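You operate a simulated robot arm through the tools that you are given. There is no shell and no other tool. Be economical: measure what you need, move in short steps, check, and stop when the job is done.

Carry out the task below with a simulated robot arm. There is one attempt and no reset: what you move stays moved.

TASK
Open the yellow cabinet drawer.
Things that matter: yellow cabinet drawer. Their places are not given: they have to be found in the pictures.

It is judged by the outcome, as a careful person would: the job done as asked, and still so three seconds after it is handed in. It fails if anything else is knocked over, pushed out of place, dropped, spilled or broken.

THE ROBOT
A 7-joint arm with a two-finger parallel gripper, fixed in place. Base frame: the origin is at the foot of the arm, x ahead of it, y to its left, z up. Lengths are in m, angles in degrees, forces in N, time in s.
Its first joint turns from -66.0 to 66.0 degrees. Payload 2.5 kg.
Tool frame: the origin (TCP) lies between the finger pads and is the grasp point; the fingertips stand 0.023 m ahead of it; z points along the fingers, y is the line along which they close. The gripper opens to 0.094 m. The fingers are 0.038 m wide and 0.01 m thick; the gripper's body (0.054 by 0.096 m) begins 0.039 m behind the TCP.
Orientation is told as [roll, pitch, yaw] about the base's x, y, z axes, in that order, counted from this pose: with the fingers straight down and closing along the base's y, the tool's x points along the base's -x, its y along +y and its z along -z.

THE INTERFACE
- The arm moves only by the tool drive_tool. Its argument "rows" is a list of rows, each a list of 7 numbers: the shift along the base's x, y, z in mm, then the turn, a rotation vector about the base's x, y, z in degrees, then the gripper command, from -1 (shut) to 1 (fully open), values between in proportion. In form: [[dx, dy, dz, wx, wy, wz, claw], ...]. A call has 1 to 10 rows; each row is the pose to reach, as a shift and turn from the pose commanded when the call began. A row lasts 0.2 s, in which the tool goes at most 0.05 m and 8.6 degrees; a call with a longer step from one row to the next is refused whole, and so is a gripper value outside its range. A pose out of reach is approached as far as the arm can. The call stops where the force on the tool passes 40 N (or 10 N more than at its start, if that is more) or the arm is blocked; 0.2 s more then pass. The fingers move at their own pace (about 0.108 m/s each) and stop on an object; they squeeze with about 34 N. The grip force told is the motor's: it shows also when the fingers shut on nothing. Time passes only in rows, and 0.2 s behind the last, so rows that repeat a pose let the fingers close. It gives the time, the measured TCP pose, the force on the tool (base axes), the opening and the grip force at its end, in the units of the frame above (readings bear some noise), and new pictures: "show" is both (left out), scene, wrist or none.
- Cameras (640 x 400 px; columns grow to the right, rows downward): "scene" is fixed at [0.1049, -0.3844, 0.5798]; the picture's right is [0.92, -0.40, 0.00], its down [-0.08, -0.18, -0.98] and it looks along [0.40, 0.90, -0.20] (base axes); focal length 342 px, centre (320, 200). "wrist" rides on the gripper at [-0.039, 0, -0.044] in the tool frame; the picture's right is [0.00, -1.00, 0.00], its down [0.97, 0.00, -0.24] and it looks along [0.24, 0.00, 0.97] (tool axes); focal length 218 px, centre (320, 200).
- probe_pixels(camera, pixels): for up to 12 pixels [column, row] of the newest picture of that camera ("zoom" is the newest enlarged one), the place [x, y, z] in the base frame of the surface seen there, good to about 0.003 m, but the place of the scene camera against the robot may be out by one fixed shift of up to 0.012 m in any direction. No time passes.
- enlarge(camera, box): a new picture of the part [left, top, right, bottom] of that camera's present view, enlarged. No time passes.
- finish_job(): hands the job in; it is judged then, once.

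Work in short steps. Measure before you move; look again where a grasp or a placing could have gone wrong, and mend it. You have 60 turns and 120 pictures in all, the two below and enlarged ones among them. Open the gripper and draw the arm clear of the work before you hand the job in, unless the task says otherwise; then end with one line.

The tools are called after ">>>" by a JSON object that holds its "name" and its "arguments". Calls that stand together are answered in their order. drive_tool: Moves the arm, as the interface text tells. Its arguments: {"type":"object","properties":{"rows":{"type":"array"},"show":{"type":"string","enum":["both","scene","wrist","none"]}},"required":["rows"]} The other tools are called the same way: probe_pixels (camera, pixels) gives the place of the surface under pixels of a picture; enlarge (camera, box) takes an enlarged picture of a part of a camera's view; finish_job () hands the job in.

At the start:

```text
t: 0.0
ee_pos: [0.2763, 0.142, 0.5292]
tool_rot: [0.0, -0.1, 0.0]
wrist_force: [-0.5, -0.6, -0.3]
finger_gap: 0.0937
gripper_force: 0.1
```

scene: 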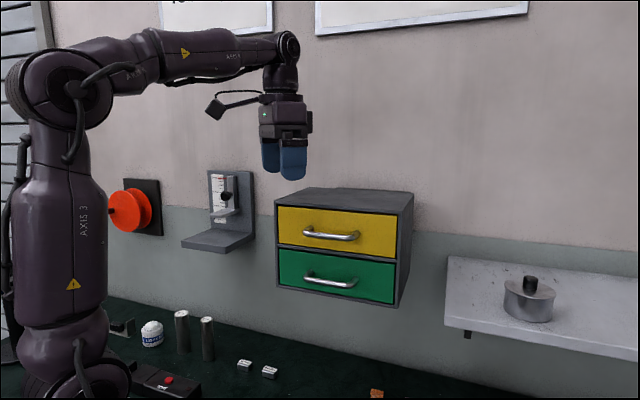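
wrist: 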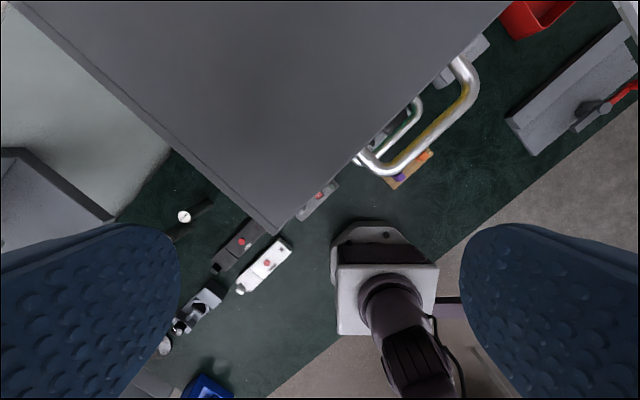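

The yellow drawer's handle is at about (330,234) in the scene picture. I enlarge and measure it.

>>> {"name": "enlarge", "arguments": {"camera": "scene", "box": [260, 170, 430, 310]}}

>>> {"name": "probe_pixels", "arguments": {"camera": "scene", "pixels": [[306, 232], [318, 235], [330, 237], [345, 238], [355, 237], [282, 215], [394, 222], [282, 240], [392, 252], [276, 200], [340, 215], [330, 280]]}}

>>> {"name": "probe_pixels", "arguments": {"camera": "wrist", "pixels": [[464, 70], [465, 100], [430, 137], [400, 163], [370, 165], [275, 225], [480, 25], [250, 100], [100, 80]]}}

```text
2.86 times, centred on (345, 240) of scene
```

zoom: 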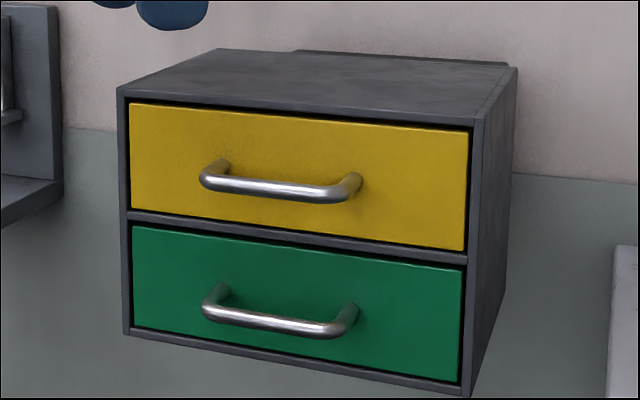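

```text
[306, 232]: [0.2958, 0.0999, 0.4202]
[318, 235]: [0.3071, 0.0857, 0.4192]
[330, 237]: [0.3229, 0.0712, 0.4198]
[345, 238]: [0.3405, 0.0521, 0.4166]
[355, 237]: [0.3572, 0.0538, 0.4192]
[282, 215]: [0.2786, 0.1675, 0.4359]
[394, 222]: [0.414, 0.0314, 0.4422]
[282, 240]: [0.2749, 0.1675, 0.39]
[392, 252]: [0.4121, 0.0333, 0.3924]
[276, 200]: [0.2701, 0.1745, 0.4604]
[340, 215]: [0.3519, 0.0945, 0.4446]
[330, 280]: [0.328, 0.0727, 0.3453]
```

```text
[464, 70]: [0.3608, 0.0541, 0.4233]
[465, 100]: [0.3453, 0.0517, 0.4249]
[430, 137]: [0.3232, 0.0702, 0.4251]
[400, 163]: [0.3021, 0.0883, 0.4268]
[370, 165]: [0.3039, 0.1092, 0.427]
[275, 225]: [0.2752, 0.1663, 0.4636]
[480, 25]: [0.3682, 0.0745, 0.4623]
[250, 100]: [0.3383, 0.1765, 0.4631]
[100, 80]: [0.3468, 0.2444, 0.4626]
```

The front faces (-0.7,-0.7), with the plane at x+y≈0.446. The bar centre is near (0.322, 0.071, 0.421). I'll move above it, turn -45° so the fingers close along the front's normal, and narrow the gap to fit behind the bar.

>>> {"name": "drive_tool", "arguments": {"rows": [[8, -12, 0, 0, 0, -7.5, 0.5], [16, -24, 0, 0, 0, -15, 0], [24, -36, 0, 0, 0, -22.5, -0.234], [32, -48, 0, 0, 0, -30, -0.234], [40, -60, 0, 0, 0, -37.5, -0.234], [46, -71, 0, 0, 0, -45, -0.234], [46, -71, 0, 0, 0, -45, -0.234]]}}

```text
t: 1.6
ee_pos: [0.3238, 0.0716, 0.5297]
tool_rot: [-0.1, 0.0, -45.1]
wrist_force: [0.0, -0.5, -0.5]
finger_gap: 0.0361
gripper_force: 0.1
```

scene: 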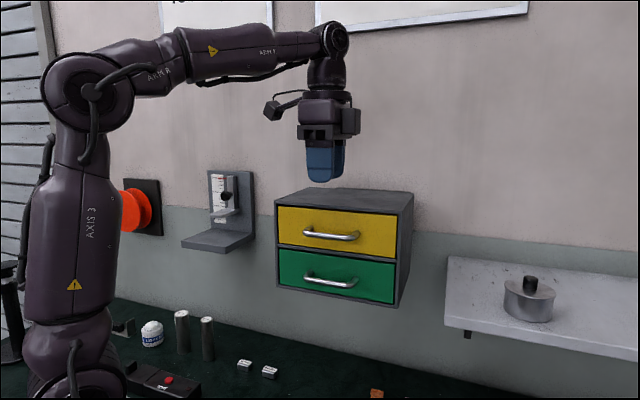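
wrist: 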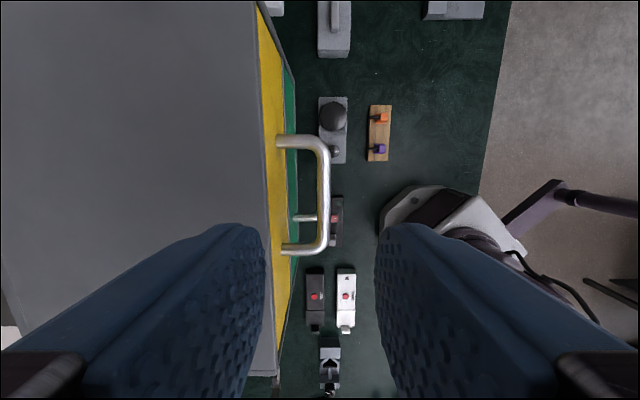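

The handle is now aligned with the picture at (323,195). I measure it with the wrist camera.

>>> {"name": "probe_pixels", "arguments": {"camera": "wrist", "pixels": [[324, 165], [324, 195], [324, 225], [318, 195], [329, 195], [300, 142], [300, 249], [285, 250], [264, 100], [255, 200], [282, 142]]}}

```text
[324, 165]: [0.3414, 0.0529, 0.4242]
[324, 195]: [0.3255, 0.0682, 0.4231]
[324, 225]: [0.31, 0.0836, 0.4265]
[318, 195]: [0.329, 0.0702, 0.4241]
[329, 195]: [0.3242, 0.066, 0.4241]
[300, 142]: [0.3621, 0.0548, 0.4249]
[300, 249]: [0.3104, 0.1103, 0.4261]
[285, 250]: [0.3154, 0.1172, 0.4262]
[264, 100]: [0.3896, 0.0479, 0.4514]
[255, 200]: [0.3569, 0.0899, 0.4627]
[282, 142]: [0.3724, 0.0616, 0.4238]
```

The bar centre is under the TCP within 2 mm. I narrow the gap to about 26 mm and descend to z≈0.432, which keeps the gripper body clear of the cabinet top at 0.463.

>>> {"name": "drive_tool", "arguments": {"rows": [[0, 0, 0, 0, 0, 0, -0.447], [0, 0, -25, 0, 0, 0, -0.447], [0, 0, -50, 0, 0, 0, -0.447], [0, 0, -65, 0, 0, 0, -0.447], [0, 0, -80, 0, 0, 0, -0.447], [0, 0, -90, 0, 0, 0, -0.447], [0, 0, -97, 0, 0, 0, -0.447]]}}

```text
t: 3.2
ee_pos: [0.3248, 0.0696, 0.4309]
tool_rot: [0.0, -0.1, -44.9]
wrist_force: [0.2, 0.4, 0.0]
finger_gap: 0.026
gripper_force: 0.1
```

scene: 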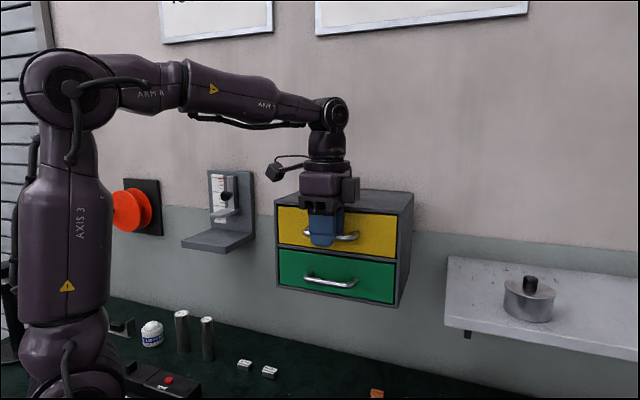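
wrist: 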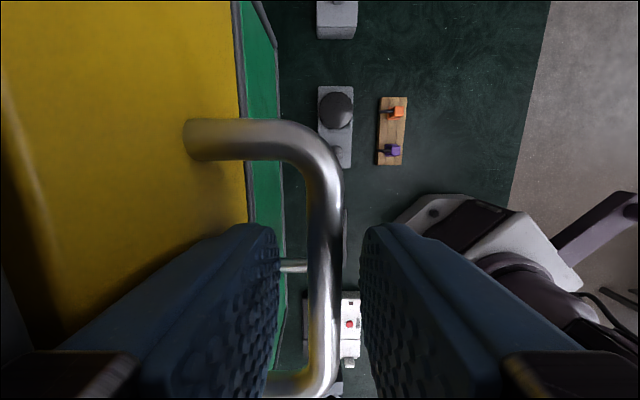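

The bar lies between the fingers, so I close the gripper.

>>> {"name": "drive_tool", "arguments": {"rows": [[0, 0, 0, 0, 0, 0, -1], [0, 0, 0, 0, 0, 0, -1], [0, 0, 0, 0, 0, 0, -1]], "show": "wrist"}}

```text
t: 4.0
ee_pos: [0.3237, 0.0697, 0.4306]
tool_rot: [0.0, 0.2, -45.1]
wrist_force: [-3.8, 0.7, -1.8]
finger_gap: 0.0094
gripper_force: 44.7
```

wrist: 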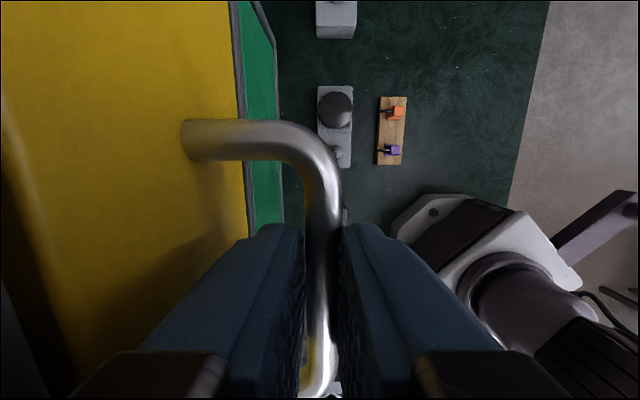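

The bar is held (gap 9.4 mm). I pull along the normal slowly.

>>> {"name": "drive_tool", "arguments": {"rows": [[-4, -4, 0, 0, 0, 0, -1], [-9, -9, 0, 0, 0, 0, -1], [-14, -14, 0, 0, 0, 0, -1], [-19, -19, 0, 0, 0, 0, -1], [-24, -24, 0, 0, 0, 0, -1], [-29, -29, 0, 0, 0, 0, -1], [-34, -34, 0, 0, 0, 0, -1]]}}

```text
t: 5.6
ee_pos: [0.2894, 0.0364, 0.4309]
tool_rot: [0.0, -0.2, -45.4]
wrist_force: [17.3, -16.8, -30.1]
finger_gap: 0.0096
gripper_force: 45.3
```

scene: 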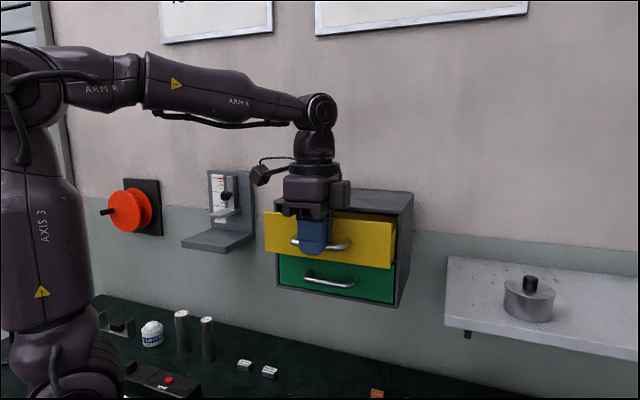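
wrist: 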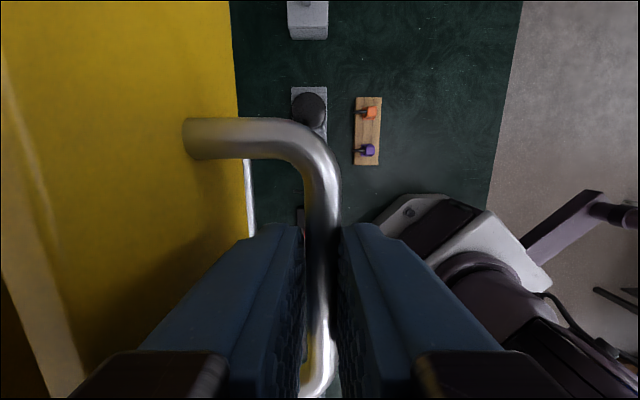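

The drawer is out about 48 mm, but sideways and downward load has built up (17, -17, -30 N). I relax it a little and keep pulling.

>>> {"name": "drive_tool", "arguments": {"rows": [[1, -1, -2, 0, 0, 0, -1], [1, -1, -2, 0, 0, 0, -1]], "show": "none"}}

```text
t: 6.2
ee_pos: [0.2906, 0.0375, 0.4311]
tool_rot: [0.2, -0.1, -45.2]
wrist_force: [9.7, -10.0, -8.5]
finger_gap: 0.0097
gripper_force: 45.6
```

>>> {"name": "drive_tool", "arguments": {"rows": [[-3, -5, -1, 0, 0, 0, -1], [-7, -9, -1, 0, 0, 0, -1], [-11, -13, -1, 0, 0, 0, -1], [-15, -17, -1, 0, 0, 0, -1], [-19, -21, -1, 0, 0, 0, -1], [-23, -25, -1, 0, 0, 0, -1]], "show": "scene"}}

```text
t: 7.6
ee_pos: [0.2671, 0.0133, 0.4284]
tool_rot: [0.1, -0.1, -45.0]
wrist_force: [-15.0, 14.5, 32.6]
finger_gap: 0.0097
gripper_force: 45.1
```

scene: 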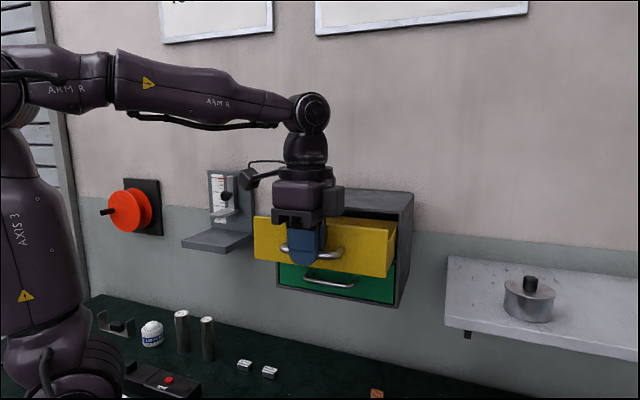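

The load has reversed, so I overcorrected. I undo that and keep pulling; about 80 mm is out so far.

>>> {"name": "drive_tool", "arguments": {"rows": [[-1, 1, 1.5, 0, 0, 0, -1], [-5, -3, 1.5, 0, 0, 0, -1], [-9, -7, 1.5, 0, 0, 0, -1], [-13, -11, 1.5, 0, 0, 0, -1], [-17, -15, 1.5, 0, 0, 0, -1], [-21, -19, 1.5, 0, 0, 0, -1]], "show": "scene"}}

```text
t: 9.0
ee_pos: [0.2458, -0.0091, 0.4301]
tool_rot: [0.0, 0.1, -45.2]
wrist_force: [7.3, -7.2, -26.3]
finger_gap: 0.0098
gripper_force: 45.0
```

scene: 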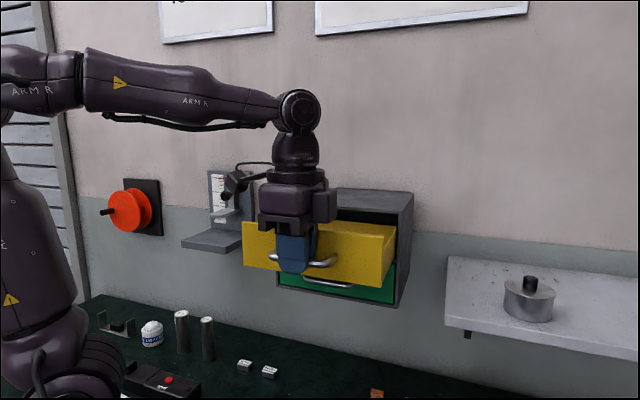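

It is out about 111 mm and still moving freely. I pull on until the stop shows.

>>> {"name": "drive_tool", "arguments": {"rows": [[-3, -4, -0.8, 0, 0, 0, -1], [-7, -8, -0.8, 0, 0, 0, -1], [-11, -12, -0.8, 0, 0, 0, -1], [-15, -16, -0.8, 0, 0, 0, -1], [-19, -20, -0.8, 0, 0, 0, -1], [-22, -23, -0.8, 0, 0, 0, -1]]}}

```text
t: 9.6
ee_pos: [0.2424, -0.0115, 0.4293]
tool_rot: [0.8, -0.2, -45.1]
wrist_force: [5.4, 6.0, -4.5]
finger_gap: 0.0097
gripper_force: 45.3
stopped in row 3: the force on the tool passed its limit (the readings are from after the stop); the commanded pose is now the measured one
```

scene: 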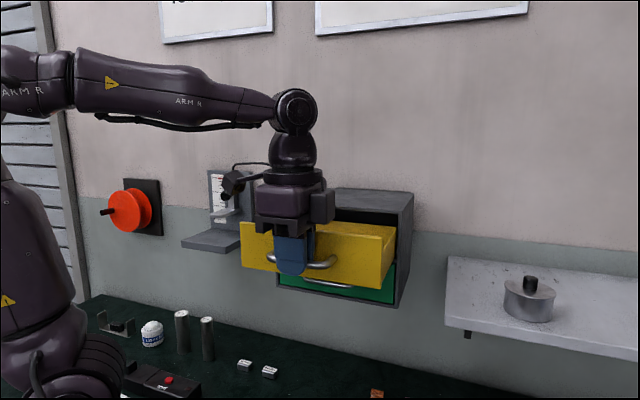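
wrist: 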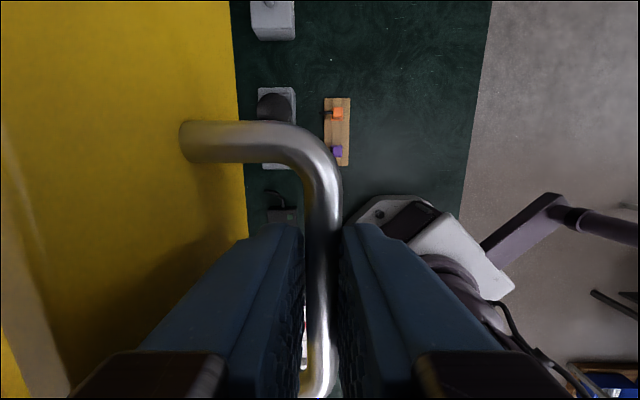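

The drawer has reached its stop at about 115 mm, so it is fully open. I open the fingers modestly (26 mm) and lift straight up.

>>> {"name": "drive_tool", "arguments": {"rows": [[0, 0, 0, 0, 0, 0, -0.45], [0, 0, 0, 0, 0, 0, -0.45], [0, 0, 15, 0, 0, 0, -0.45], [0, 0, 35, 0, 0, 0, -0.45], [0, 0, 60, 0, 0, 0, -0.45], [0, 0, 90, 0, 0, 0, -0.45], [0, 0, 120, 0, 0, 0, 0]]}}

```text
t: 11.2
ee_pos: [0.2414, -0.014, 0.5498]
tool_rot: [0.6, -0.3, -44.7]
wrist_force: [0.4, 0.8, 0.8]
finger_gap: 0.047
gripper_force: 0.1
```

scene: 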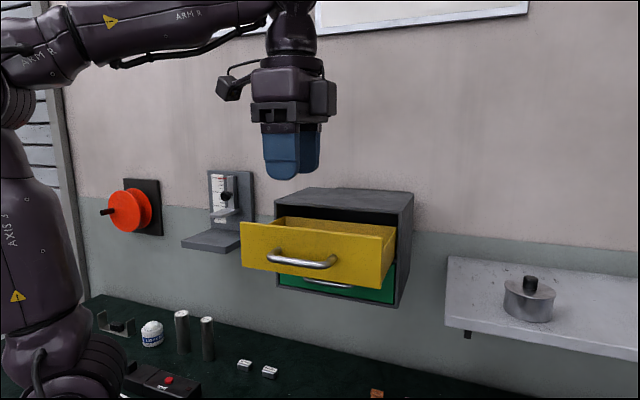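
wrist: 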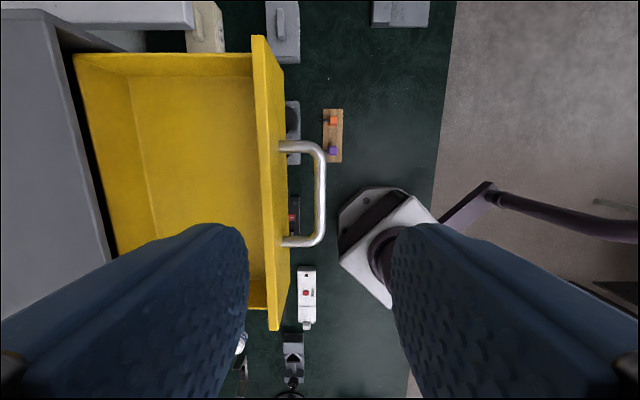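

The drawer stands fully open, the gripper is open and clear, and nothing else has moved. I hand the job in.

>>> {"name": "finish_job", "arguments": {}}

```text
The job is handed in.
```

The yellow cabinet drawer is open to its stop, about 115 mm out, and the arm is clear of it with nothing else disturbed.
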